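You operate a simulated robot arm through the tools that you are given. There is no shell and no other tool. Be economical: measure what you need, move in short steps, check, and stop when the job is done.

You run a simulated two-armed robot. Do the job below in one go: nothing can be reset, and whatever is moved stays where it is left.

TASK
Pick up the red felt roll with one hand, pass it to the other hand and put it on the top of the two-row board.

The check looks at the end state, three seconds after you hand in, the way a careful person would. Anything else that was tipped, shoved, dropped, spilled or broken makes it a failure.

THE ROBOT
Two 7-joint arms with two-finger parallel grippers on one trunk, on a base that drives. Base frame: it is fixed to the floor where the robot stands at the start and does not move with it; the origin is under the middle of the robot, x ahead of it, y to its left, z up. Units: mm, degrees, N and s.
The left shoulder is at the start at [110, 169, 911], the right one opposite. With the tool pointing down near the work surface each hand reaches from about 100 to 640 mm from the robot's upright axis, wherever it stands, measured 20 degrees to its own side. Places, roughly: red felt roll (8x7x30 cm) [-1700, 1700, 200]; top of the two-row board [600, -2100, 800]. Payload 1.57 kg a hand.
The tool frame of a hand sits at the grasp point between the pads (the TCP): z along the fingers, y along the line on which they close. The tips reach 30 mm beyond it. Largest opening 80 mm; finger width 17, thickness 12; the body of the gripper, 40 by 82 mm, starts 80 mm behind the TCP.
Orientation is that of the tool frame in the base frame, as a unit quaternion [x, y, z, w]. With the fingers straight down and closing along the base's y, the tool's x points along the base's -x, its y along +y and its z along -z.

THE INTERFACE
- The arms move only by the tool servo_tool. It takes "left_steps", "right_steps" or both (then of equal length, played together; a hand with none holds still); each is a list that holds one entry, the list of rows, each a list of 7 numbers: the shift along the tool's x, y, z in mm, then the turn, a rotation vector about the tool's x, y, z in degrees, then the gripper command, from -1 (fully open) to 1 (shut), values between in proportion. In form: [[[tx, ty, tz, rx, ry, rz, fingers], ...]]. A call has 1 to 12 rows; each row shifts and turns the commanded pose from where the row before left it, along the tool's axes as they then stand. Each row takes 0.2 s and may step no farther than 50 mm and 8.6 degrees from the row before; otherwise, or with a gripper value out of range, the whole call is refused. A pose out of reach is approached as far as the arm can. The call stops where the force on the tool passes 40 N (or 10 N more than at its start, if that is more) or the arm is blocked; 0.2 s more then pass. The fingers move at their own pace (about 72 mm/s each) and stop on an object; they squeeze with about 42 N. The grip force told is the motor's: it shows also when the fingers shut on nothing. Time passes only in rows, and 0.2 s behind the last, so rows that do not move let the fingers close. The reply holds the time, the measured pose of the TCP, the force on the tool along the base axes, the opening and the grip force, in the units named above and with some noise, with the torque about the TCP (base axes, N m) and any sound that the robot's microphone picked up.
- Cameras (640 x 400 px; columns grow to the right, rows downward): "scene" is now at [163.4, -19.3, 1113.8]; the picture's right is [-0.07, -1.00, 0.00], its down [-0.67, 0.05, -0.74] and it looks along [0.74, -0.05, -0.67] (base axes); focal length 227 px, centre (320, 200). "left" rides on the left gripper at [72, 7, -122] in its tool frame; the picture's right is [-0.09, 1.00, 0.00], its down [-0.84, -0.08, -0.54] and it looks along [-0.54, -0.05, 0.84] (tool axes); focal length 238 px, centre (320, 200). "right" rides on the right gripper at [72, -7, -122] in its tool frame; the picture's right is [0.09, 1.00, 0.00], its down [-0.84, 0.08, -0.54] and it looks along [-0.54, 0.05, 0.84] (tool axes); focal length 238 px, centre (320, 200). There is no depth. A picture from a camera that has moved, and an enlarged one, comes with that camera's place and axes in the base frame and with its lens. The place of the scene camera against the robot may be out by one fixed shift of up to 25 mm in any direction.
- grab_frame(camera): a new picture of that camera. It takes no simulated time.
- move_column(by): slides the trunk up (or, below 0, down) by that many mm; the arms and the scene camera ride with it, the base frame stays. It gives what a move gives, with no picture.
- base_move(legs): drives the robot by 1 to 6 legs, each [ahead, left, turn to the left] in mm, mm and degrees, along the robot's own axes; the way and the turn of a leg run together, so that a leg with both is an arc; at most 1500 mm and 180 degrees a leg. The arms and the cameras ride along, it lands a little off, and it stops where it bumps. It gives what a move gives.
- aim_head(pan, tilt): turns the head with the scene camera to pan (to the left, within 86 degrees either way) and tilt (down, from -29 to 69), counted from straight ahead of the robot. It gives what a move gives.
- zoom(camera, box): a new picture of the part [left, top, right, bottom] of that camera's present view, enlarged. It takes no simulated time.
- close_job(): hands the job in; it is judged then, once.

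Go step by step. Nothing tells you exact positions but the pictures and the camera data: compare them with the known pose of the tool, close in by small moves and look again before you grip or let go. The budget is 135 turns and 106 pictures, counting those below and the enlarged ones. Unless the task says otherwise, let go and move clear before handing in, and close with one line.

The tools are called after ">>>" as name(argument=value, ...) on one line, values as JSON. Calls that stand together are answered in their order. servo_tool: Moves the arms, as the interface text tells. Its arguments: {"type":"object","properties":{"left_steps":{"type":"array"},"right_steps":{"type":"array"}},"required":[]} The other tools are called the same way: move_column (by) slides the trunk up or down; base_move (legs) drives the base; aim_head (pan, tilt) turns the head that bears the scene camera; grab_frame (camera) takes a picture; zoom (camera, box) takes an enlarged picture of a part of a camera's view; close_job () hands the job in.

At the start:

```text
clock: 0.0
left_tool_pos: [617.0, 214.0, 375.5]
left_ee_rot: [0.0, 1.0, -0.001, 0.0]
left_force: [0.4, -0.5, 0.7]
left_ft_torque: [0.01, 0.01, -0.03]
left_finger_gap: 79.8
left_grip_force: 0.1
right_tool_pos: [482.5, -181.3, 309.3]
right_ee_rot: [0.0, 1.0, 0.0, -0.001]
right_force: [-0.5, -1.0, 0.0]
right_ft_torque: [0.0, -0.01, 0.0]
right_finger_gap: 80.1
right_grip_force: 0.0
trunk travel left (down, up): [-225.0, 665.0]
robot x, y, heading: [0.5, 1.5, -0.2]
head pan, tilt: [-3.9, 42.1]
```

scene: 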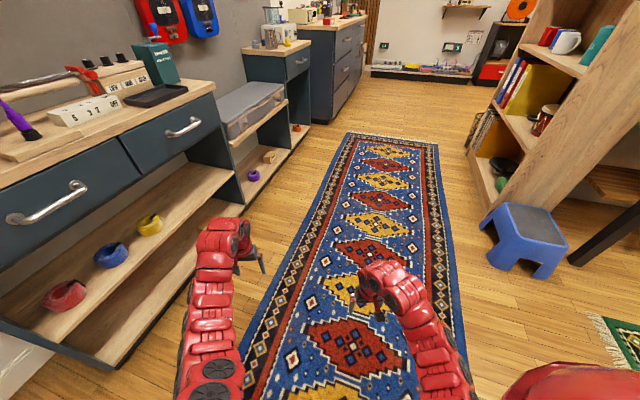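
right: 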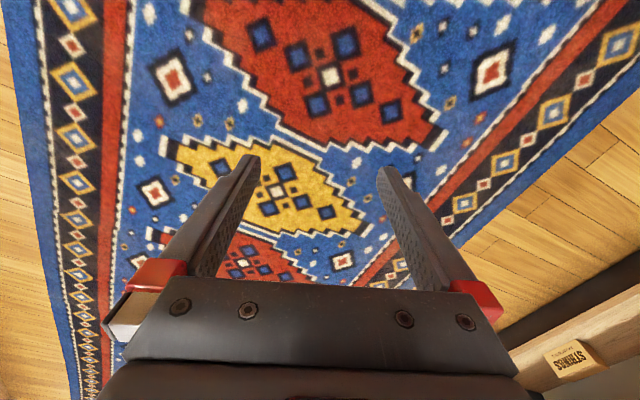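
left: 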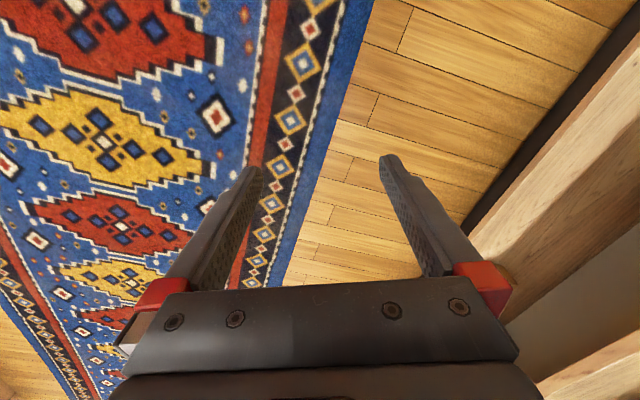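

I see a workshop room with a rug ahead and shelves on both sides; the roll should be behind me to the left and the board to my right. I'll look around with the head first.

>>> aim_head(pan=86, tilt=25)

>>> grab_frame(camera="scene")

>>> aim_head(pan=-80, tilt=25)

>>> grab_frame(camera="scene")

```text
clock: 1.6
left_tool_pos: [615.9, 214.3, 375.7]
left_ee_rot: [0.001, 1.0, -0.001, 0.0]
left_force: [-0.1, -0.4, -0.3]
left_ft_torque: [-0.01, 0.01, 0.01]
left_finger_gap: 80.1
left_grip_force: 0.1
right_tool_pos: [482.5, -179.7, 309.4]
right_ee_rot: [-0.001, 1.0, 0.0, 0.0]
right_force: [0.2, 0.0, -0.3]
right_ft_torque: [-0.01, 0.0, 0.02]
right_finger_gap: 79.9
right_grip_force: 0.0
trunk travel left (down, up): [-225.0, 665.0]
robot x, y, heading: [2.7, 2.7, -0.1]
head pan, tilt: [85.9, 25.0]
```

```text
102 pictures are left
camera scene: at [86.7, 78.3, 1140.3], right [1.0, -0.07, 0.0], down [-0.03, -0.42, -0.91], along [0.06, 0.9, -0.42], focal length 227 px, centre (320, 200)
```

scene: 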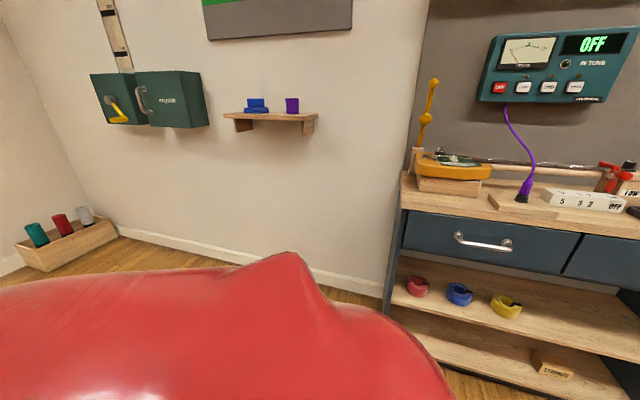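

```text
clock: 4.2
left_tool_pos: [616.2, 213.5, 375.5]
left_ee_rot: [0.0, 1.0, 0.0, -0.001]
left_force: [-0.3, -0.1, 0.5]
left_ft_torque: [0.01, 0.02, 0.05]
left_finger_gap: 80.0
left_grip_force: 0.1
right_tool_pos: [483.2, -179.3, 308.1]
right_ee_rot: [0.0, 1.0, 0.0, 0.0]
right_force: [0.3, 0.4, 0.9]
right_ft_torque: [0.01, 0.01, -0.02]
right_finger_gap: 80.1
right_grip_force: 0.0
trunk travel left (down, up): [-225.0, 665.0]
robot x, y, heading: [0.1, -4.8, -0.1]
head pan, tilt: [-80.0, 25.0]
```

```text
101 pictures are left
camera scene: at [96.1, -104.3, 1140.3], right [-0.98, -0.17, 0.0], down [-0.07, 0.42, -0.91], along [0.16, -0.89, -0.42], focal length 227 px, centre (320, 200)
```

scene: 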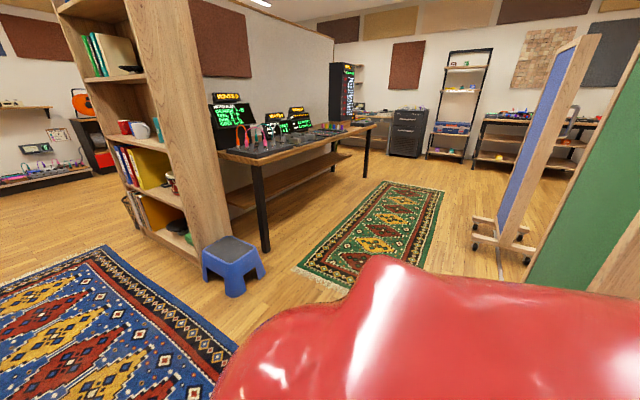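

The red roll seems to stand in the wooden box at the back left (between a teal and a grey one), and the bench with the boards is to the right. I'll fold the arms in a bit before driving.

>>> servo_tool(left_steps=[[[40, 0, -25, 0, 0, 0, -1], [40, 0, -25, 0, 0, 0, -1], [40, 0, -25, 0, 0, 0, -1], [40, 0, -25, 0, 0, 0, -1], [40, 0, -25, 0, 0, 0, -1], [40, 0, -25, 0, 0, 0, -1], [40, 0, -25, 0, 0, 0, -1]]], right_steps=[[[20, 0, -35, 0, 0, 0, -1], [20, 0, -35, 0, 0, 0, -1], [20, 0, -35, 0, 0, 0, -1], [20, 0, -35, 0, 0, 0, -1], [20, 0, -35, 0, 0, 0, -1], [20, 0, -35, 0, 0, 0, -1], [20, 0, -35, 0, 0, 0, -1]]])

>>> base_move(legs=[[0, 0, 90]])

>>> aim_head(pan=60, tilt=30)

>>> grab_frame(camera="scene")

```text
clock: 5.8
left_tool_pos: [557.0, 212.6, 413.2]
left_ee_rot: [-0.001, 1.0, 0.001, 0.001]
left_force: [0.4, -0.6, 0.2]
left_ft_torque: [-0.02, 0.02, -0.02]
left_finger_gap: 80.1
left_grip_force: 0.0
left hand out of reach, approached as far as the arm can: row 2, 3, 4, 5, 6, 7
right_tool_pos: [411.3, -177.4, 438.7]
right_ee_rot: [0.0, 1.0, 0.002, 0.001]
right_force: [0.3, 0.6, 0.6]
right_ft_torque: [0.0, 0.01, -0.03]
right_finger_gap: 80.3
right_grip_force: 0.1
right hand out of reach, approached as far as the arm can: row 4, 5, 6, 7
trunk travel left (down, up): [-225.0, 665.0]
robot x, y, heading: [-0.3, -3.1, 0.0]
head pan, tilt: [-80.0, 25.0]
```

```text
clock: 9.9
left_tool_pos: [-200.6, 562.8, 414.1]
left_ee_rot: [-0.699, 0.715, 0.001, 0.001]
left_force: [-0.6, 0.2, 0.3]
left_ft_torque: [0.0, -0.01, 0.01]
left_finger_gap: 80.1
left_grip_force: 0.0
right_tool_pos: [187.9, 406.3, 439.6]
right_ee_rot: [-0.699, 0.715, 0.003, -0.001]
right_force: [0.3, -0.7, 1.0]
right_ft_torque: [0.02, 0.02, -0.03]
right_finger_gap: 79.7
right_grip_force: 0.1
trunk travel left (down, up): [-225.0, 665.0]
robot x, y, heading: [2.0, 0.6, 88.9]
head pan, tilt: [-80.0, 25.0]
```

```text
clock: 12.2
left_tool_pos: [-201.2, 562.7, 414.3]
left_ee_rot: [-0.699, 0.715, 0.001, 0.0]
left_force: [-0.1, 1.5, 0.0]
left_ft_torque: [0.01, 0.0, 0.02]
left_finger_gap: 80.0
left_grip_force: 0.1
right_tool_pos: [188.3, 407.0, 439.2]
right_ee_rot: [-0.699, 0.715, 0.002, -0.001]
right_force: [-0.3, -0.1, 0.3]
right_ft_torque: [-0.04, 0.03, -0.06]
right_finger_gap: 79.6
right_grip_force: 0.1
trunk travel left (down, up): [-225.0, 665.0]
robot x, y, heading: [1.2, -0.2, 88.9]
head pan, tilt: [60.0, 30.0]
```

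```text
100 pictures are left
camera scene: at [-75.5, 113.6, 1132.3], right [0.52, 0.85, 0.0], down [0.43, -0.26, -0.87], along [-0.74, 0.45, -0.5], focal length 227 px, centre (320, 200)
```

scene: 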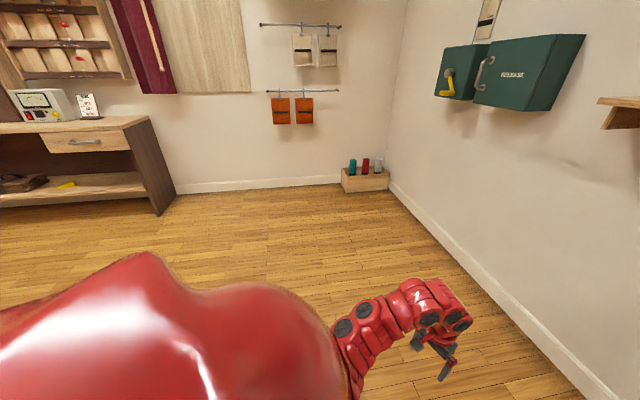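

The box stands in the far corner around [-1700, 1700] with the red roll between teal and grey; the floor there is free. I'll turn towards it and drive most of the way.

>>> base_move(legs=[[0, 0, 46], [1150, 0, 0]])

>>> aim_head(pan=0, tilt=35)

>>> grab_frame(camera="scene")

```text
clock: 20.1
left_tool_pos: [-1361.8, 1049.9, 413.8]
left_ee_rot: [0.925, -0.38, 0.0, -0.001]
left_force: [-0.3, -0.7, 0.4]
left_ft_torque: [-0.03, -0.01, 0.04]
left_finger_gap: 80.1
left_grip_force: 0.0
right_tool_pos: [-983.8, 1226.4, 439.4]
right_ee_rot: [0.925, -0.38, -0.001, 0.002]
right_force: [-0.3, -1.3, -0.9]
right_ft_torque: [0.0, -0.01, 0.0]
right_finger_gap: 79.8
right_grip_force: 0.1
trunk travel left (down, up): [-225.0, 665.0]
robot x, y, heading: [-812.3, 810.8, 135.5]
head pan, tilt: [60.0, 30.0]
```

```text
clock: 21.4
left_tool_pos: [-1362.6, 1048.8, 414.1]
left_ee_rot: [0.925, -0.38, -0.001, 0.0]
left_force: [0.0, -0.7, 0.3]
left_ft_torque: [0.0, -0.03, -0.01]
left_finger_gap: 79.9
left_grip_force: 0.0
right_tool_pos: [-982.2, 1225.8, 439.4]
right_ee_rot: [0.925, -0.38, -0.001, 0.001]
right_force: [-0.2, -0.6, -0.5]
right_ft_torque: [-0.01, 0.0, 0.01]
right_finger_gap: 80.0
right_grip_force: 0.1
trunk travel left (down, up): [-225.0, 665.0]
robot x, y, heading: [-818.0, 807.4, 135.2]
head pan, tilt: [0.0, 35.0]
```

```text
99 pictures are left
camera scene: at [-935.9, 914.7, 1124.5], right [0.7, 0.71, 0.0], down [0.41, -0.4, -0.82], along [-0.58, 0.57, -0.57], focal length 227 px, centre (320, 200)
```

scene: 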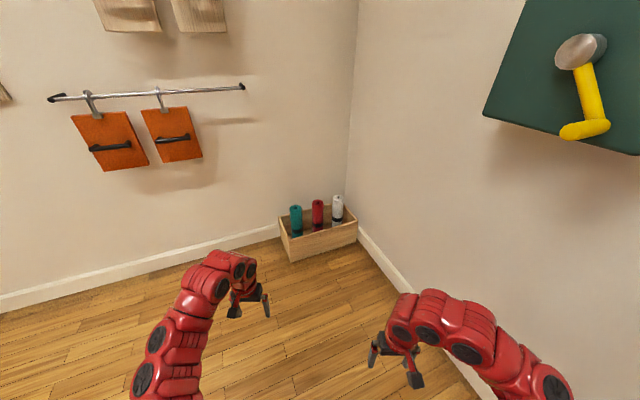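

The box is aligned with the wall, which runs about 22° skewed; the red roll is near [-1710, 1660], top about z 350, neighbours ~130 mm away. I'll turn to heading 158 and come up so that the right hand can reach it, with the trunk slightly raised.

>>> move_column(by=80)

>>> base_move(legs=[[0, 0, 22.8], [520, -280, 0]])

>>> aim_head(pan=-15, tilt=60)

>>> grab_frame(camera="scene")

>>> grab_frame(camera="right")

```text
clock: 22.6
left_tool_pos: [-1362.5, 1048.8, 493.2]
left_ee_rot: [0.925, -0.38, -0.001, 0.0]
left_force: [-0.6, -0.1, -0.6]
left_ft_torque: [0.0, -0.01, -0.01]
left_finger_gap: 80.1
left_grip_force: 0.1
right_tool_pos: [-983.2, 1225.1, 519.1]
right_ee_rot: [0.925, -0.38, -0.001, 0.001]
right_force: [-0.7, 0.6, 1.4]
right_ft_torque: [0.0, -0.01, 0.02]
right_finger_gap: 79.9
right_grip_force: 0.1
trunk travel left (down, up): [-305.0, 585.0]
robot x, y, heading: [-812.3, 806.5, 135.5]
head pan, tilt: [0.0, 35.0]
```

```text
clock: 27.1
left_tool_pos: [-1788.0, 1282.4, 492.4]
left_ee_rot: [0.981, -0.196, -0.001, 0.0]
left_force: [0.5, 0.9, -1.0]
left_ft_torque: [-0.03, -0.01, 0.04]
left_finger_gap: 80.0
left_grip_force: 0.0
right_tool_pos: [-1502.4, 1588.4, 518.9]
right_ee_rot: [0.981, -0.195, 0.0, 0.001]
right_force: [0.9, -0.5, -0.5]
right_ft_torque: [-0.02, -0.03, 0.01]
right_finger_gap: 80.0
right_grip_force: 0.1
trunk travel left (down, up): [-305.0, 585.0]
robot x, y, heading: [-1189.2, 1266.9, 157.5]
head pan, tilt: [0.0, 35.0]
```

```text
clock: 28.0
left_tool_pos: [-1787.7, 1280.6, 493.1]
left_ee_rot: [0.981, -0.195, -0.001, -0.001]
left_force: [-0.9, -0.7, -0.6]
left_ft_torque: [-0.01, -0.04, -0.01]
left_finger_gap: 80.2
left_grip_force: 0.1
right_tool_pos: [-1502.4, 1589.0, 520.1]
right_ee_rot: [0.981, -0.196, -0.001, 0.001]
right_force: [-0.7, -0.4, -0.6]
right_ft_torque: [-0.02, -0.01, 0.0]
right_finger_gap: 80.1
right_grip_force: 0.1
trunk travel left (down, up): [-305.0, 585.0]
robot x, y, heading: [-1191.5, 1265.6, 157.3]
head pan, tilt: [-15.0, 60.0]
```

```text
98 pictures are left
camera scene: at [-1318.1, 1324.4, 1170.3], right [0.61, 0.79, 0.0], down [0.69, -0.53, -0.5], along [-0.4, 0.3, -0.87], focal length 227 px, centre (320, 200)
```

scene: 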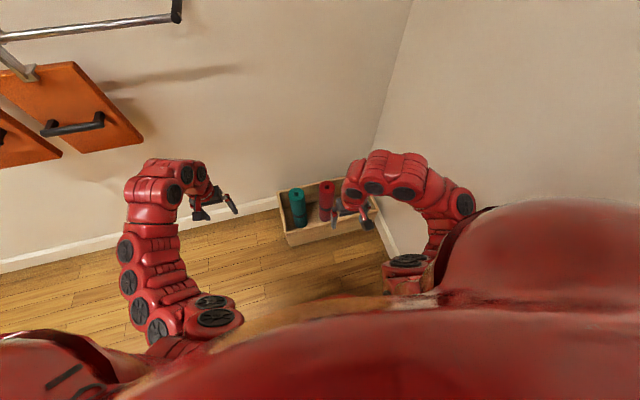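

```text
97 pictures are left
camera right: at [-1432.7, 1568.0, 641.7], right [-0.3, -0.95, 0.0], down [-0.8, 0.25, 0.54], along [-0.52, 0.16, -0.84], focal length 238 px, centre (320, 200)
```

right: 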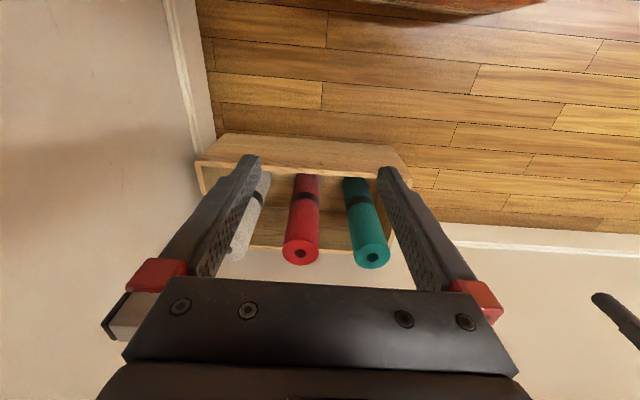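

The right camera shows the red roll's top just ahead of the hand, about at [-1705, 1686], diameter roughly 65–70 mm. I'll drive 100 mm closer, then move the hand ahead over the roll.

>>> base_move(legs=[[100, 0, 0]])

>>> servo_tool(right_steps=[[[-25, 0, 0, 0, 0, 0, -1], [-25, 0, 0, 0, 0, 0, -1], [0, 0, 0, 0, 0, 0, -1]]])

>>> grab_frame(camera="right")

>>> grab_frame(camera="scene")

```text
clock: 29.2
left_tool_pos: [-1880.1, 1323.2, 493.9]
left_ee_rot: [0.98, -0.197, -0.001, -0.001]
left_force: [-0.2, -0.2, 0.0]
left_ft_torque: [-0.01, 0.05, -0.02]
left_finger_gap: 80.0
left_grip_force: 0.1
right_tool_pos: [-1595.6, 1629.0, 518.9]
right_ee_rot: [0.98, -0.197, -0.001, 0.001]
right_force: [-1.0, 0.3, -0.1]
right_ft_torque: [0.0, -0.01, -0.01]
right_finger_gap: 80.0
right_grip_force: 0.0
trunk travel left (down, up): [-305.0, 585.0]
robot x, y, heading: [-1283.1, 1302.1, 157.4]
head pan, tilt: [-15.0, 60.0]
```

```text
clock: 30.0
left_tool_pos: [-1881.3, 1322.2, 495.7]
left_ee_rot: [0.98, -0.197, -0.001, 0.0]
left_force: [-0.5, -0.1, 0.3]
left_ft_torque: [0.01, 0.0, 0.02]
left_finger_gap: 80.1
left_grip_force: 0.1
right_tool_pos: [-1602.0, 1632.0, 517.9]
right_ee_rot: [0.981, -0.196, -0.004, 0.002]
right_force: [-0.4, -0.2, 0.2]
right_ft_torque: [-0.01, 0.01, 0.02]
right_finger_gap: 80.0
right_grip_force: 0.0
right hand out of reach, approached as far as the arm can: row 1, 2
trunk travel left (down, up): [-305.0, 585.0]
robot x, y, heading: [-1281.6, 1309.4, 157.4]
head pan, tilt: [-15.0, 60.0]
```

```text
96 pictures are left
camera right: at [-1531.8, 1610.6, 640.5], right [-0.3, -0.95, 0.01], down [-0.8, 0.25, 0.55], along [-0.52, 0.16, -0.84], focal length 238 px, centre (320, 200)
```

right: 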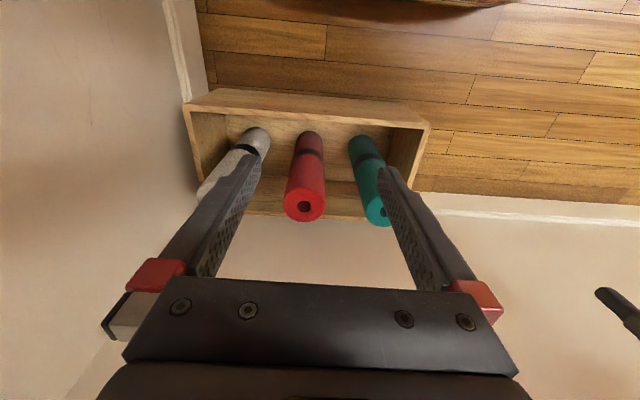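

```text
95 pictures are left
camera scene: at [-1411.2, 1363.5, 1170.2], right [0.61, 0.79, 0.0], down [0.69, -0.53, -0.5], along [-0.4, 0.31, -0.87], focal length 227 px, centre (320, 200)
```

scene: 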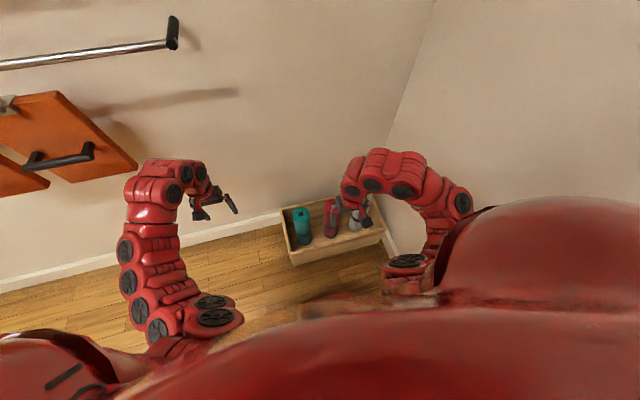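

The earlier over-reaching command has left the commanded pose high; two views triangulate the roll's top at about [-1737, 1701, 310], diameter ~72 mm. I'll bring the command down and forward to hover over it.

>>> servo_tool(right_steps=[[[-30, 0, 38, 0, 0, 0, -1], [-30, 0, 38, 0, 0, 0, -1], [-30, 0, 38, 0, 0, 0, -1], [-30, 0, 38, 0, 0, 0, -1], [0, 0, 0, 0, 0, 0, -1]]])

>>> grab_frame(camera="right")

```text
clock: 31.2
left_tool_pos: [-1880.7, 1322.8, 493.0]
left_ee_rot: [0.98, -0.197, -0.001, 0.0]
left_force: [-0.1, 0.2, -0.5]
left_ft_torque: [-0.01, 0.03, 0.01]
left_finger_gap: 80.1
left_grip_force: 0.0
right_tool_pos: [-1713.7, 1678.8, 364.3]
right_ee_rot: [0.981, -0.196, 0.0, 0.001]
right_force: [0.6, -0.3, 0.4]
right_ft_torque: [-0.02, 0.0, -0.02]
right_finger_gap: 80.0
right_grip_force: 0.1
trunk travel left (down, up): [-305.0, 585.0]
robot x, y, heading: [-1280.5, 1307.2, 157.2]
head pan, tilt: [-15.0, 60.0]
```

```text
94 pictures are left
camera right: at [-1644.6, 1657.9, 486.5], right [-0.3, -0.95, 0.0], down [-0.8, 0.25, 0.54], along [-0.52, 0.16, -0.84], focal length 238 px, centre (320, 200)
```

right: 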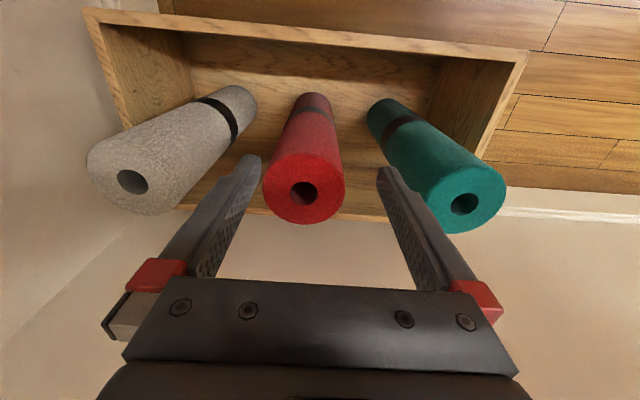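

The hand's tips are about 24 mm above the roll top, which I place at [-1740, 1701, 310]. I'll shift 33 mm ahead and 11 mm to the right and check.

>>> servo_tool(right_steps=[[[-16, -5, 0, 0, 0, 0, -1], [-17, -6, 0, 0, 0, 0, -1], [0, 0, 0, 0, 0, 0, -1]]])

>>> grab_frame(camera="right")

>>> zoom(camera="scene", box=[240, 140, 440, 265])

```text
clock: 32.0
left_tool_pos: [-1880.3, 1323.4, 494.6]
left_ee_rot: [0.981, -0.196, -0.002, 0.0]
left_force: [0.3, 0.5, -0.4]
left_ft_torque: [0.01, -0.02, -0.03]
left_finger_gap: 80.3
left_grip_force: 0.0
right_tool_pos: [-1739.3, 1700.5, 365.9]
right_ee_rot: [0.981, -0.196, -0.001, 0.002]
right_force: [0.4, 0.3, 0.5]
right_ft_torque: [0.02, -0.05, 0.02]
right_finger_gap: 80.0
right_grip_force: 0.1
trunk travel left (down, up): [-305.0, 585.0]
robot x, y, heading: [-1284.8, 1305.3, 157.2]
head pan, tilt: [-15.0, 60.0]
```

```text
93 pictures are left
camera right: at [-1669.7, 1680.6, 488.5], right [-0.3, -0.95, 0.0], down [-0.8, 0.25, 0.54], along [-0.52, 0.16, -0.84], focal length 238 px, centre (320, 200)
```

right: 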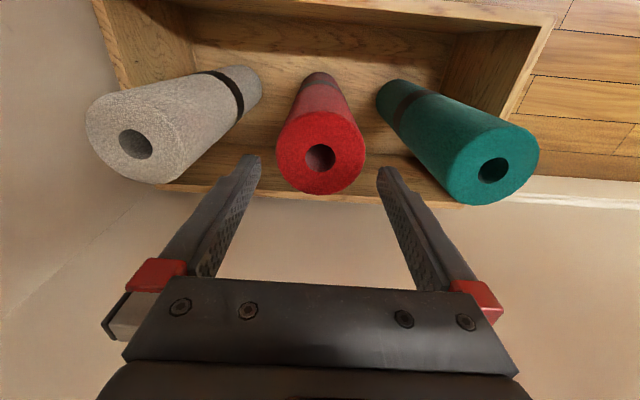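

```text
3.20 times, centred on (340, 202) of scene
camera zoom: at [-1411.3, 1363.5, 1170.2], right [0.61, 0.79, 0.0], down [0.69, -0.53, -0.5], along [-0.4, 0.31, -0.87], focal length 728 px, centre (256, 192)
```

zoom: 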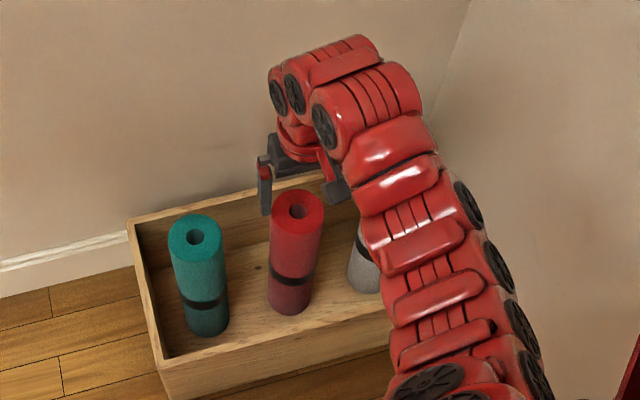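

The roll top sits centred under the hand (expected pixel (320,156), seen (320,152)). I'll descend about 105 mm around it in small steps.

>>> servo_tool(right_steps=[[[1, 0, 15, 0, 0, 0, -1], [0, 0, 15, 0, 0, 0, -1], [0, 0, 10, 0, 0, 0, -1], [0, 0, 10, 0, 0, 0, -1]]])

>>> grab_frame(camera="right")

```text
clock: 33.0
left_tool_pos: [-1880.6, 1323.5, 493.4]
left_ee_rot: [0.981, -0.196, -0.001, 0.0]
left_force: [0.2, 0.2, 0.2]
left_ft_torque: [0.01, -0.02, 0.05]
left_finger_gap: 80.1
left_grip_force: 0.1
right_tool_pos: [-1737.6, 1700.6, 315.6]
right_ee_rot: [0.98, -0.197, 0.0, 0.001]
right_force: [-0.1, -0.8, -0.8]
right_ft_torque: [0.0, 0.01, 0.04]
right_finger_gap: 80.2
right_grip_force: 0.0
trunk travel left (down, up): [-305.0, 585.0]
robot x, y, heading: [-1284.0, 1307.8, 157.2]
head pan, tilt: [-15.0, 60.0]
```

```text
91 pictures are left
camera right: at [-1668.4, 1679.8, 438.6], right [-0.3, -0.95, 0.0], down [-0.8, 0.25, 0.54], along [-0.52, 0.16, -0.84], focal length 238 px, centre (320, 200)
```

right: 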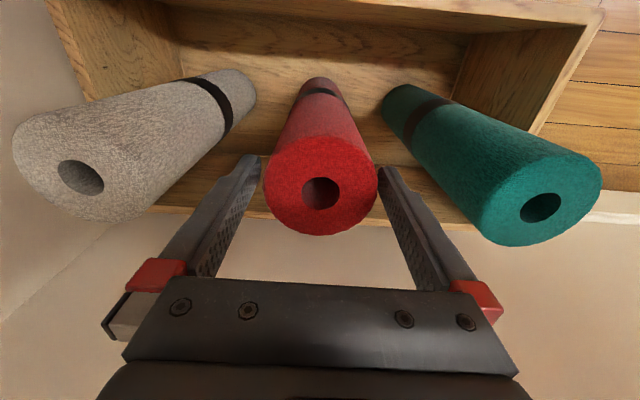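

The roll is now centred between the fingers. Going down another 55 mm, then closing.

>>> servo_tool(right_steps=[[[0, 0, 11, 0, 0, 0, -1], [0, 0, 11, 0, 0, 0, -1], [0, 0, 11, 0, 0, 0, -1], [0, 0, 11, 0, 0, 0, -1], [0, 0, 11, 0, 0, 0, -1]]])

>>> grab_frame(camera="right")

```text
clock: 34.2
left_tool_pos: [-1881.1, 1323.2, 493.3]
left_ee_rot: [0.98, -0.197, -0.001, 0.0]
left_force: [0.2, 0.1, 0.4]
left_ft_torque: [-0.01, 0.0, 0.0]
left_finger_gap: 80.1
left_grip_force: 0.0
right_tool_pos: [-1737.9, 1700.1, 262.0]
right_ee_rot: [0.98, -0.197, -0.001, 0.001]
right_force: [0.3, -0.1, 0.7]
right_ft_torque: [0.0, 0.01, 0.01]
right_finger_gap: 80.5
right_grip_force: 0.0
trunk travel left (down, up): [-305.0, 585.0]
robot x, y, heading: [-1287.3, 1303.7, 157.3]
head pan, tilt: [-15.0, 60.0]
```

```text
90 pictures are left
camera right: at [-1668.5, 1679.5, 384.0], right [-0.3, -0.95, 0.0], down [-0.8, 0.25, 0.54], along [-0.52, 0.16, -0.84], focal length 238 px, centre (320, 200)
```

right: 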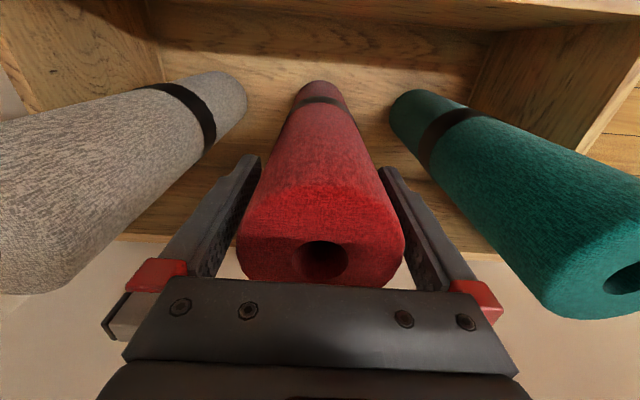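

The roll is well between the fingers. Closing the grip.

>>> servo_tool(right_steps=[[[0, 0, 0, 0, 0, 0, 1], [0, 0, 0, 0, 0, 0, 1], [0, 0, 0, 0, 0, 0, 1], [0, 0, 0, 0, 0, 0, 1]]])

>>> move_column(by=60)

>>> grab_frame(camera="right")

```text
clock: 35.2
left_tool_pos: [-1880.9, 1322.9, 493.7]
left_ee_rot: [0.98, -0.197, -0.001, 0.0]
left_force: [-0.4, 0.1, 0.9]
left_ft_torque: [0.03, -0.01, 0.0]
left_finger_gap: 80.3
left_grip_force: 0.1
right_tool_pos: [-1738.5, 1700.8, 261.8]
right_ee_rot: [0.98, -0.197, -0.001, 0.001]
right_force: [-1.1, 1.8, 0.7]
right_ft_torque: [0.42, 0.16, 0.07]
right_finger_gap: 71.2
right_grip_force: 42.3
trunk travel left (down, up): [-305.0, 585.0]
robot x, y, heading: [-1278.2, 1304.8, 157.2]
head pan, tilt: [-15.0, 60.0]
```

```text
clock: 36.2
left_tool_pos: [-1881.9, 1322.6, 553.8]
left_ee_rot: [0.98, -0.197, -0.002, -0.001]
left_force: [-0.2, -0.1, -0.8]
left_ft_torque: [-0.01, 0.0, -0.01]
left_finger_gap: 80.2
left_grip_force: 0.1
right_tool_pos: [-1736.7, 1700.4, 321.2]
right_ee_rot: [0.98, -0.197, -0.001, 0.002]
right_force: [0.0, 0.5, -4.1]
right_ft_torque: [-0.04, -0.03, -0.04]
right_finger_gap: 71.3
right_grip_force: 41.8
trunk travel left (down, up): [-365.0, 525.0]
robot x, y, heading: [-1284.4, 1305.9, 157.2]
head pan, tilt: [-15.0, 60.0]
```

```text
89 pictures are left
camera right: at [-1668.2, 1679.5, 443.4], right [-0.3, -0.95, 0.0], down [-0.8, 0.25, 0.54], along [-0.52, 0.16, -0.84], focal length 238 px, centre (320, 200)
```

right: 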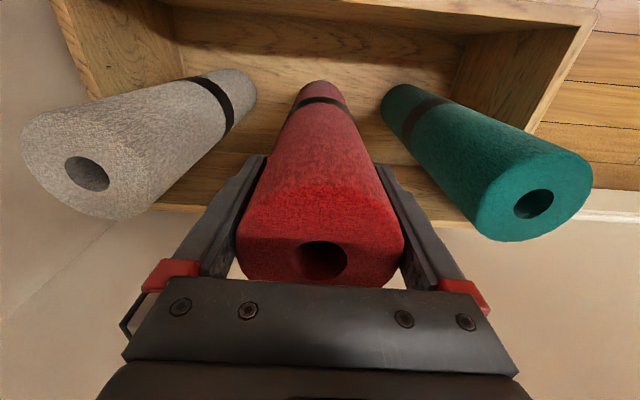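

The roll is held (about 0.4 kg) and moving up with the hand. I'll raise it clear of the box and back away.

>>> move_column(by=240)

>>> base_move(legs=[[-500, 0, 0]])

>>> aim_head(pan=0, tilt=45)

>>> grab_frame(camera="scene")

```text
clock: 38.7
left_tool_pos: [-1880.9, 1323.0, 794.4]
left_ee_rot: [0.981, -0.196, 0.0, 0.0]
left_force: [-0.6, 0.0, 0.3]
left_ft_torque: [0.02, -0.01, 0.01]
left_finger_gap: 80.1
left_grip_force: 0.0
right_tool_pos: [-1737.5, 1700.0, 561.5]
right_ee_rot: [0.98, -0.197, -0.001, 0.002]
right_force: [0.3, 0.0, -3.9]
right_ft_torque: [0.02, -0.02, -0.03]
right_finger_gap: 71.4
right_grip_force: 41.9
trunk travel left (down, up): [-605.0, 285.0]
robot x, y, heading: [-1287.7, 1304.5, 157.3]
head pan, tilt: [-15.0, 60.0]
```

```text
clock: 41.7
left_tool_pos: [-1408.9, 1127.3, 794.5]
left_ee_rot: [0.98, -0.199, -0.001, 0.0]
left_force: [0.7, -1.0, -0.2]
left_ft_torque: [0.0, 0.01, 0.03]
left_finger_gap: 79.9
left_grip_force: 0.0
right_tool_pos: [-1262.4, 1504.4, 561.4]
right_ee_rot: [0.98, -0.199, -0.001, 0.001]
right_force: [-0.4, -0.5, -3.2]
right_ft_torque: [0.0, -0.01, 0.01]
right_finger_gap: 71.6
right_grip_force: 42.0
trunk travel left (down, up): [-605.0, 285.0]
robot x, y, heading: [-809.1, 1112.1, 156.9]
head pan, tilt: [-15.0, 60.0]
```

```text
clock: 42.5
left_tool_pos: [-1408.7, 1128.2, 794.1]
left_ee_rot: [0.98, -0.198, -0.001, 0.0]
left_force: [-0.8, 0.4, -0.2]
left_ft_torque: [-0.07, 0.03, -0.01]
left_finger_gap: 79.8
left_grip_force: 0.0
right_tool_pos: [-1264.0, 1504.8, 561.1]
right_ee_rot: [0.98, -0.198, -0.001, 0.001]
right_force: [-0.1, 0.2, -3.5]
right_ft_torque: [0.04, -0.02, 0.03]
right_finger_gap: 71.5
right_grip_force: 42.6
trunk travel left (down, up): [-605.0, 285.0]
robot x, y, heading: [-808.1, 1105.2, 157.2]
head pan, tilt: [0.0, 45.0]
```

```text
88 pictures are left
camera scene: at [-961.6, 1157.1, 1489.5], right [0.39, 0.92, 0.0], down [0.65, -0.28, -0.71], along [-0.65, 0.27, -0.71], focal length 227 px, centre (320, 200)
```

scene: 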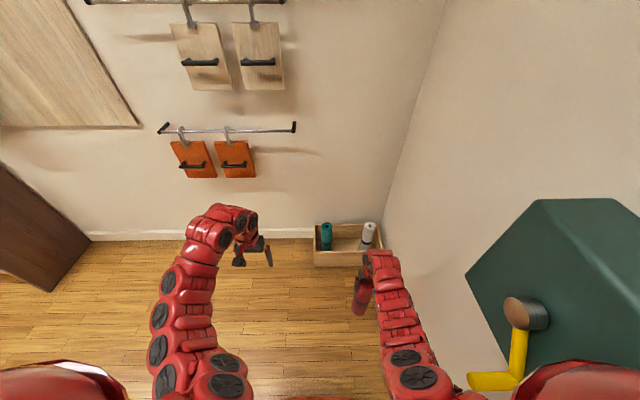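

The box with the other two rolls is undisturbed and the red roll hangs in the right hand. I'll move away from the wall cabinet, turn round to face the bench area, and return to the middle.

>>> base_move(legs=[[0, 500, 0], [0, 0, 113], [500, 950, 0]])

>>> aim_head(pan=0, tilt=30)

>>> grab_frame(camera="scene")

```text
clock: 55.2
left_tool_pos: [173.2, -378.5, 793.5]
left_ee_rot: [0.698, 0.716, 0.0, 0.001]
left_force: [-0.7, -0.2, 0.3]
left_ft_torque: [0.01, 0.0, -0.03]
left_finger_gap: 79.8
left_grip_force: 0.1
right_tool_pos: [-229.4, -402.3, 562.1]
right_ee_rot: [0.697, 0.717, 0.0, 0.001]
right_force: [0.0, -0.2, -3.9]
right_ft_torque: [0.05, -0.02, 0.03]
right_finger_gap: 71.5
right_grip_force: 42.0
trunk travel left (down, up): [-605.0, 285.0]
robot x, y, heading: [-56.1, 174.2, -88.5]
head pan, tilt: [0.0, 45.0]
```

```text
clock: 56.0
left_tool_pos: [173.4, -376.6, 793.8]
left_ee_rot: [0.697, 0.717, -0.001, 0.0]
left_force: [0.0, -0.1, 0.0]
left_ft_torque: [-0.02, 0.02, 0.04]
left_finger_gap: 79.9
left_grip_force: 0.1
right_tool_pos: [-229.8, -401.4, 561.2]
right_ee_rot: [0.698, 0.716, 0.0, 0.001]
right_force: [0.0, 0.1, -4.5]
right_ft_torque: [0.02, 0.03, -0.01]
right_finger_gap: 71.3
right_grip_force: 42.3
trunk travel left (down, up): [-605.0, 285.0]
robot x, y, heading: [-57.7, 171.3, -88.7]
head pan, tilt: [0.0, 30.0]
```

```text
87 pictures are left
camera scene: at [-50.5, -11.0, 1512.2], right [-1.0, -0.03, 0.0], down [-0.01, 0.5, -0.87], along [0.02, -0.87, -0.5], focal length 227 px, centre (320, 200)
```

scene: 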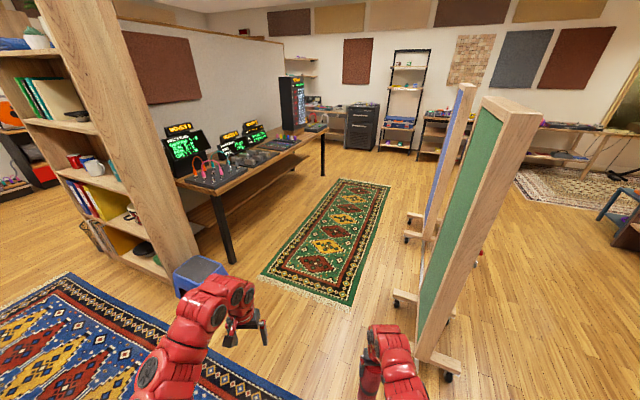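

The bench with several patch boards and screens is ahead left; I'll zoom in on it to find the two-row board.

>>> zoom(camera="scene", box=[150, 70, 350, 195])

```text
3.20 times, centred on (250, 132) of scene
camera zoom: at [-50.5, -11.0, 1512.2], right [-1.0, -0.03, 0.0], down [-0.01, 0.5, -0.87], along [0.02, -0.87, -0.5], focal length 728 px, centre (544, 416)
```

zoom: 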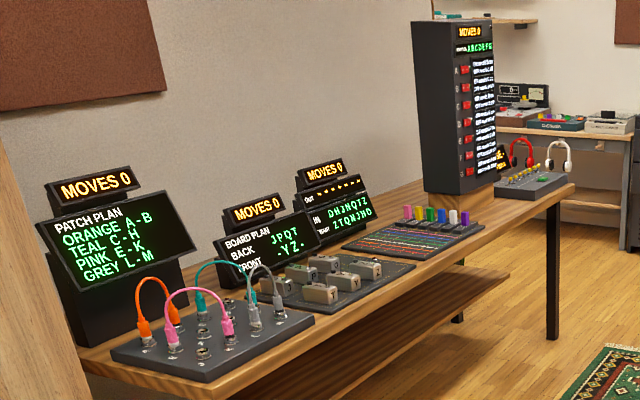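

The two-row board is the one with the small blocks in a back and a front row (screen "BOARD PLAN BACK/FRONT"); the given spot projects onto it. I'll drive along the green rug and turn to face it from a safe distance.

>>> base_move(legs=[[1050, -93, 0], [1050, -93, 0], [0, 0, 66]])

>>> aim_head(pan=10, tilt=40)

>>> grab_frame(camera="scene")

```text
clock: 68.5
left_tool_pos: [370.2, -2221.9, 795.1]
left_ee_rot: [0.394, 0.919, -0.015, 0.004]
left_force: [-11.6, -9.6, 0.3]
left_ft_torque: [-0.25, 0.29, -0.01]
left_finger_gap: 66.9
left_grip_force: 0.0
right_tool_pos: [101.7, -2505.6, 561.7]
right_ee_rot: [0.383, 0.924, 0.001, 0.003]
right_force: [-0.1, 0.3, -3.7]
right_ft_torque: [0.03, 0.02, -0.02]
right_finger_gap: 71.4
right_grip_force: 41.9
trunk travel left (down, up): [-605.0, 285.0]
robot x, y, heading: [-167.8, -1965.5, -45.0]
head pan, tilt: [0.0, 30.0]
stopped in leg 3: the force on the tool passed its limit at 62 N (the readings are from after the stop); the commanded pose is now the measured one
```

```text
clock: 69.3
left_tool_pos: [370.7, -2221.3, 796.3]
left_ee_rot: [0.394, 0.919, -0.014, 0.004]
left_force: [-13.6, -13.8, -3.8]
left_ft_torque: [-0.41, 0.47, -0.15]
left_finger_gap: 63.6
left_grip_force: 0.1
right_tool_pos: [102.5, -2503.7, 561.2]
right_ee_rot: [0.382, 0.924, 0.003, 0.001]
right_force: [-0.4, -0.5, -3.9]
right_ft_torque: [-0.01, 0.01, 0.0]
right_finger_gap: 71.4
right_grip_force: 42.0
trunk travel left (down, up): [-605.0, 285.0]
robot x, y, heading: [-168.0, -1966.0, -45.0]
head pan, tilt: [10.0, 40.0]
```

```text
85 pictures are left
camera scene: at [-42.2, -2086.9, 1496.9], right [-0.57, -0.82, 0.0], down [-0.53, 0.37, -0.77], along [0.63, -0.44, -0.64], focal length 227 px, centre (320, 200)
```

scene: 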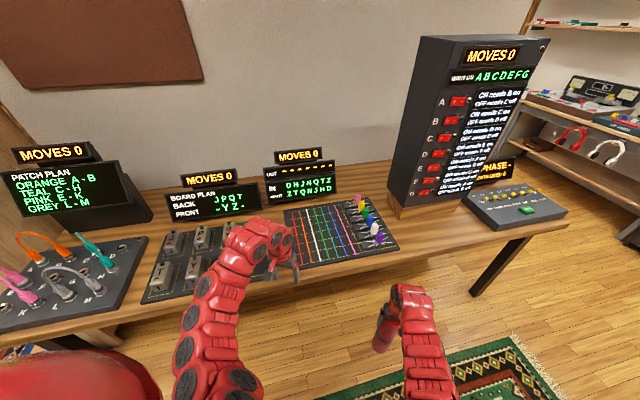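

The left hand bumped while turning, presumably against the bench/board edge, since the bench is closer than I estimated. I'll look through the left camera before retreating.

>>> grab_frame(camera="left")

>>> zoom(camera="scene", box=[200, 170, 400, 295])

```text
84 pictures are left
camera left: at [327.4, -2160.3, 915.6], right [0.78, 0.62, -0.02], down [0.52, -0.64, 0.56], along [0.33, -0.45, -0.83], focal length 238 px, centre (320, 200)
```

left: 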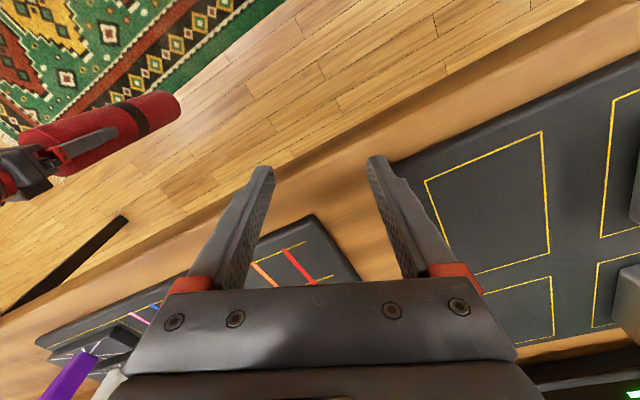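

```text
3.20 times, centred on (300, 232) of scene
camera zoom: at [-42.2, -2086.9, 1496.9], right [-0.57, -0.82, 0.0], down [-0.53, 0.37, -0.77], along [0.63, -0.44, -0.64], focal length 728 px, centre (384, 96)
```

zoom: 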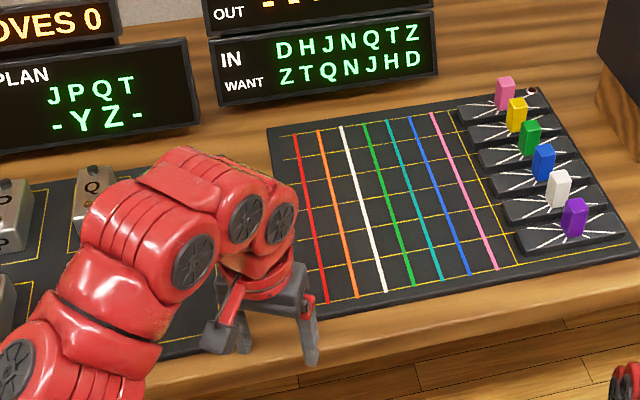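

The left finger pressed lightly against the edge of the two-row board. I'll turn back a little the way I came, then raise the trunk and back off.

>>> base_move(legs=[[0, 0, -10]])

>>> grab_frame(camera="left")

```text
clock: 70.4
left_tool_pos: [319.2, -2310.9, 795.0]
left_ee_rot: [0.473, 0.881, -0.014, 0.002]
left_force: [-0.4, -1.2, 0.7]
left_ft_torque: [0.06, -0.04, 0.02]
left_finger_gap: 79.8
left_grip_force: 0.1
right_tool_pos: [2.8, -2541.6, 560.9]
right_ee_rot: [0.463, 0.887, 0.001, 0.002]
right_force: [0.2, 0.6, -4.5]
right_ft_torque: [0.03, 0.02, -0.02]
right_finger_gap: 71.1
right_grip_force: 41.7
trunk travel left (down, up): [-605.0, 285.0]
robot x, y, heading: [-169.9, -1963.5, -55.2]
head pan, tilt: [10.0, 40.0]
```

```text
82 pictures are left
camera left: at [286.3, -2243.3, 915.7], right [0.88, 0.47, -0.02], down [0.4, -0.73, 0.56], along [0.25, -0.5, -0.83], focal length 238 px, centre (320, 200)
```

left: 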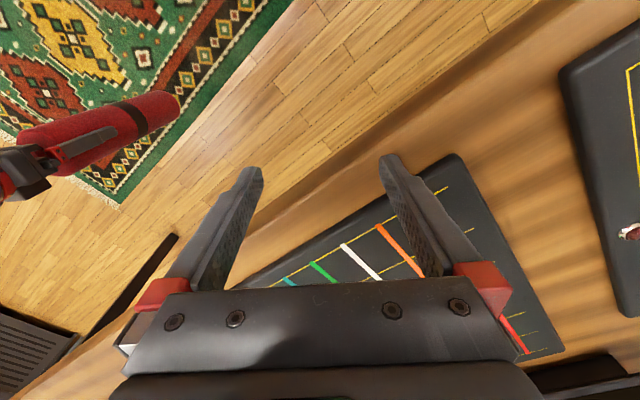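

Free again. I'll raise the trunk and inspect the board from above for any displacement.

>>> move_column(by=250)

>>> aim_head(pan=35, tilt=45)

>>> grab_frame(camera="scene")

```text
clock: 72.9
left_tool_pos: [318.5, -2311.2, 1045.0]
left_ee_rot: [0.473, 0.881, -0.015, 0.002]
left_force: [0.3, -0.2, -0.7]
left_ft_torque: [-0.02, 0.02, 0.02]
left_finger_gap: 79.9
left_grip_force: 0.0
right_tool_pos: [3.5, -2542.9, 811.7]
right_ee_rot: [0.463, 0.886, 0.001, 0.002]
right_force: [0.7, -1.0, -3.4]
right_ft_torque: [0.0, -0.01, -0.02]
right_finger_gap: 71.4
right_grip_force: 42.2
trunk travel left (down, up): [-855.0, 35.0]
robot x, y, heading: [-168.2, -1961.4, -55.1]
head pan, tilt: [10.0, 40.0]
```

```text
clock: 73.8
left_tool_pos: [319.6, -2310.4, 1045.1]
left_ee_rot: [0.473, 0.881, -0.014, 0.003]
left_force: [-1.0, 0.3, 0.6]
left_ft_torque: [-0.01, -0.02, 0.01]
left_finger_gap: 80.1
left_grip_force: 0.1
right_tool_pos: [4.3, -2542.4, 810.8]
right_ee_rot: [0.462, 0.887, 0.001, 0.001]
right_force: [0.0, 0.3, -3.6]
right_ft_torque: [0.01, -0.02, 0.0]
right_finger_gap: 71.4
right_grip_force: 41.3
trunk travel left (down, up): [-855.0, 35.0]
robot x, y, heading: [-171.0, -1967.2, -55.1]
head pan, tilt: [35.0, 45.0]
```

```text
81 pictures are left
camera scene: at [-45.2, -2073.3, 1739.7], right [-0.34, -0.94, 0.0], down [-0.66, 0.24, -0.71], along [0.66, -0.24, -0.71], focal length 227 px, centre (320, 200)
```

scene: 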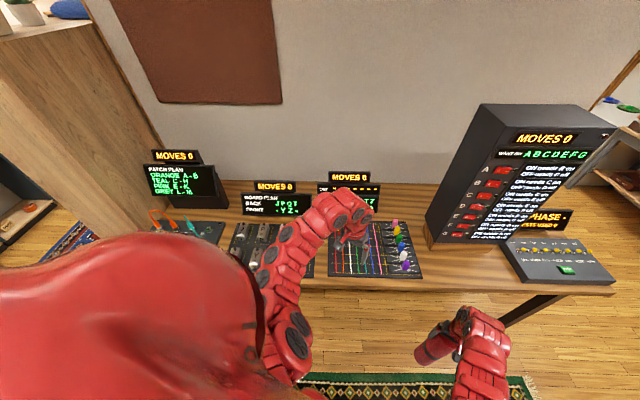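

The bench edge lies about 590 mm ahead of the robot axis, and the board looks in place. I need to back up ~200 mm before turning with the roll; I'll check the panels behind first.

>>> aim_head(pan=-86, tilt=40)

>>> grab_frame(camera="scene")

```text
clock: 75.8
left_tool_pos: [319.9, -2310.1, 1044.7]
left_ee_rot: [0.472, 0.881, -0.014, 0.002]
left_force: [-0.4, 0.1, 0.0]
left_ft_torque: [0.01, 0.0, -0.01]
left_finger_gap: 79.9
left_grip_force: 0.0
right_tool_pos: [1.7, -2541.3, 811.9]
right_ee_rot: [0.463, 0.886, 0.002, 0.002]
right_force: [-1.1, 0.2, -4.0]
right_ft_torque: [0.03, 0.04, 0.0]
right_finger_gap: 71.4
right_grip_force: 42.3
trunk travel left (down, up): [-855.0, 35.0]
robot x, y, heading: [-166.3, -1966.6, -55.1]
head pan, tilt: [-85.9, 40.0]
```

```text
80 pictures are left
camera scene: at [-187.5, -2098.8, 1746.9], right [-0.63, 0.78, 0.0], down [0.5, 0.4, -0.77], along [-0.6, -0.48, -0.64], focal length 227 px, centre (320, 200)
```

scene: 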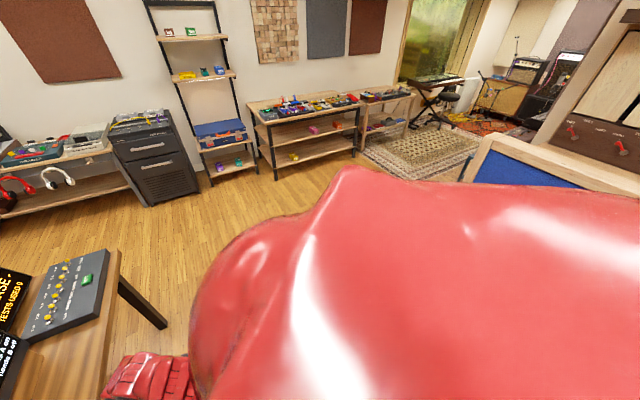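

The panel is about 700 mm from the robot's axis, so a 150 mm retreat is safe; I'll also draw the right hand in by 100 mm before turning to face the bench.

>>> servo_tool(right_steps=[[[25, 0, 0, 0, 0, 0, 1], [25, 0, 0, 0, 0, 0, 1], [25, 0, 0, 0, 0, 0, 1], [25, 0, 0, 0, 0, 0, 1], [0, 0, 0, 0, 0, 0, 1]]])

>>> base_move(legs=[[-125, -84, 0], [0, 0, 34]])

>>> aim_head(pan=10, tilt=50)

>>> grab_frame(camera="scene")

```text
clock: 77.0
left_tool_pos: [319.5, -2310.8, 1044.6]
left_ee_rot: [0.472, 0.881, -0.014, 0.002]
left_force: [0.7, 0.9, 0.4]
left_ft_torque: [-0.01, 0.0, 0.03]
left_finger_gap: 80.1
left_grip_force: 0.0
right_tool_pos: [-53.1, -2461.1, 811.2]
right_ee_rot: [0.462, 0.887, 0.001, 0.002]
right_force: [0.3, 0.3, -2.5]
right_ft_torque: [0.0, 0.02, 0.01]
right_finger_gap: 71.5
right_grip_force: 41.4
trunk travel left (down, up): [-855.0, 35.0]
robot x, y, heading: [-168.8, -1965.7, -55.1]
head pan, tilt: [-85.9, 40.0]
```

```text
clock: 80.1
left_tool_pos: [287.4, -1917.3, 1044.6]
left_ee_rot: [0.19, 0.982, -0.012, 0.007]
left_force: [-0.4, 0.7, 0.0]
left_ft_torque: [-0.04, 0.01, -0.02]
left_finger_gap: 80.0
left_grip_force: 0.0
right_tool_pos: [66.3, -2251.1, 810.1]
right_ee_rot: [0.178, 0.984, 0.001, 0.001]
right_force: [0.9, -1.0, -2.8]
right_ft_torque: [0.03, 0.03, 0.03]
right_finger_gap: 71.3
right_grip_force: 41.7
trunk travel left (down, up): [-855.0, 35.0]
robot x, y, heading: [-306.5, -1909.8, -20.5]
head pan, tilt: [-85.9, 40.0]
```

```text
clock: 81.8
left_tool_pos: [287.2, -1918.0, 1044.7]
left_ee_rot: [0.189, 0.982, -0.013, 0.007]
left_force: [-0.3, 0.2, 0.1]
left_ft_torque: [0.0, 0.03, -0.02]
left_finger_gap: 80.1
left_grip_force: 0.0
right_tool_pos: [65.6, -2252.5, 811.0]
right_ee_rot: [0.179, 0.984, 0.001, 0.001]
right_force: [-0.3, 0.5, -2.9]
right_ft_torque: [0.0, 0.03, -0.02]
right_finger_gap: 71.4
right_grip_force: 42.2
trunk travel left (down, up): [-855.0, 35.0]
robot x, y, heading: [-308.2, -1910.0, -20.6]
head pan, tilt: [10.0, 50.0]
```

```text
79 pictures are left
camera scene: at [-157.9, -1966.6, 1732.7], right [-0.18, -0.98, 0.0], down [-0.75, 0.14, -0.64], along [0.63, -0.12, -0.77], focal length 227 px, centre (320, 200)
```

scene: 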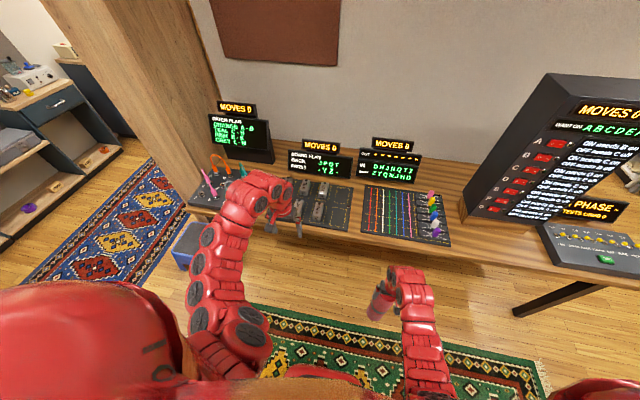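

>>> zoom(camera="scene", box=[180, 130, 340, 230])

>>> grab_frame(camera="left")

```text
4.00 times, centred on (260, 180) of scene
camera zoom: at [-157.9, -1966.6, 1732.7], right [-0.18, -0.98, 0.0], down [-0.75, 0.14, -0.64], along [0.63, -0.12, -0.77], focal length 910 px, centre (560, 280)
```

zoom: 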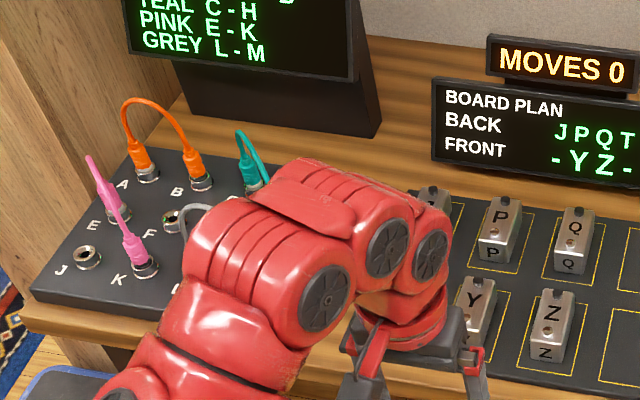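

```text
77 pictures are left
camera left: at [222.8, -1881.5, 1165.6], right [0.46, 0.89, -0.02], down [0.74, -0.37, 0.56], along [0.49, -0.27, -0.83], focal length 238 px, centre (320, 200)
```

left: 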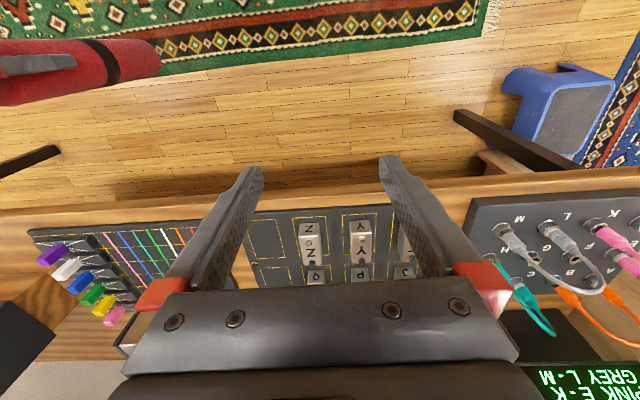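

The board has 2×4 outlined slots with blocks J, P, Q behind and Y, Z in front; I need to see whether the right column is free. Zooming on it.

>>> zoom(camera="scene", box=[270, 140, 366, 240])

```text
4.00 times, centred on (318, 190) of scene
camera zoom: at [-157.9, -1966.6, 1732.7], right [-0.18, -0.98, 0.0], down [-0.75, 0.14, -0.64], along [0.63, -0.12, -0.77], focal length 910 px, centre (328, 240)
```

zoom: 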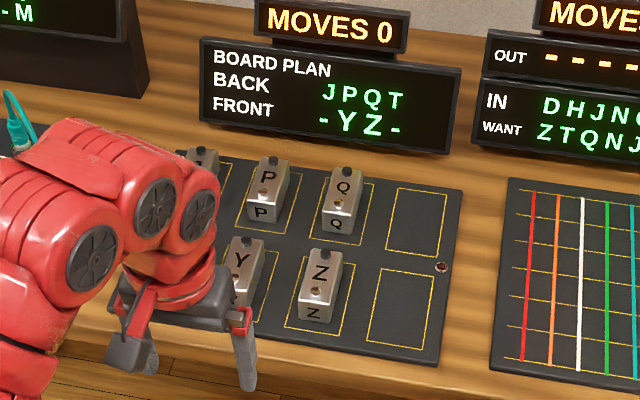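

Front-row has T, Y, Z and the back row J, P, Q; the whole right column of the board is free and flat, so nothing was knocked off and the roll can stand there. For the pass I'll bring the roll to the middle in front of me first.

>>> servo_tool(right_steps=[[[8, 27, -35, 0, 0, 0, 1], [8, 27, -35, 0, 0, 0, 1], [8, 27, -35, 0, 0, 0, 1], [6, 27, -34, 0, 0, 0, 1], [0, 0, 0, 0, 0, 0, 1]]], left_steps=[[[20, 0, 0, 0, 0, 7, -1], [20, 0, 0, 0, 0, 7, -1], [20, 0, 0, 0, 0, 7, -1], [20, 0, 0, 0, 0, 7, -1], [20, 0, 0, 0, 0, 7, -1]]])

```text
clock: 83.0
left_tool_pos: [206.9, -1860.2, 1043.1]
left_ee_rot: [0.477, 0.879, -0.01, 0.01]
left_force: [0.4, -0.5, 0.4]
left_ft_torque: [-0.03, 0.0, -0.01]
left_finger_gap: 79.8
left_grip_force: 0.1
right_tool_pos: [72.0, -2140.0, 952.5]
right_ee_rot: [0.179, 0.984, 0.0, 0.001]
right_force: [-0.5, -0.2, -3.2]
right_ft_torque: [0.0, 0.01, 0.0]
right_finger_gap: 71.5
right_grip_force: 41.9
trunk travel left (down, up): [-855.0, 35.0]
robot x, y, heading: [-309.8, -1910.3, -20.5]
head pan, tilt: [10.0, 50.0]
```

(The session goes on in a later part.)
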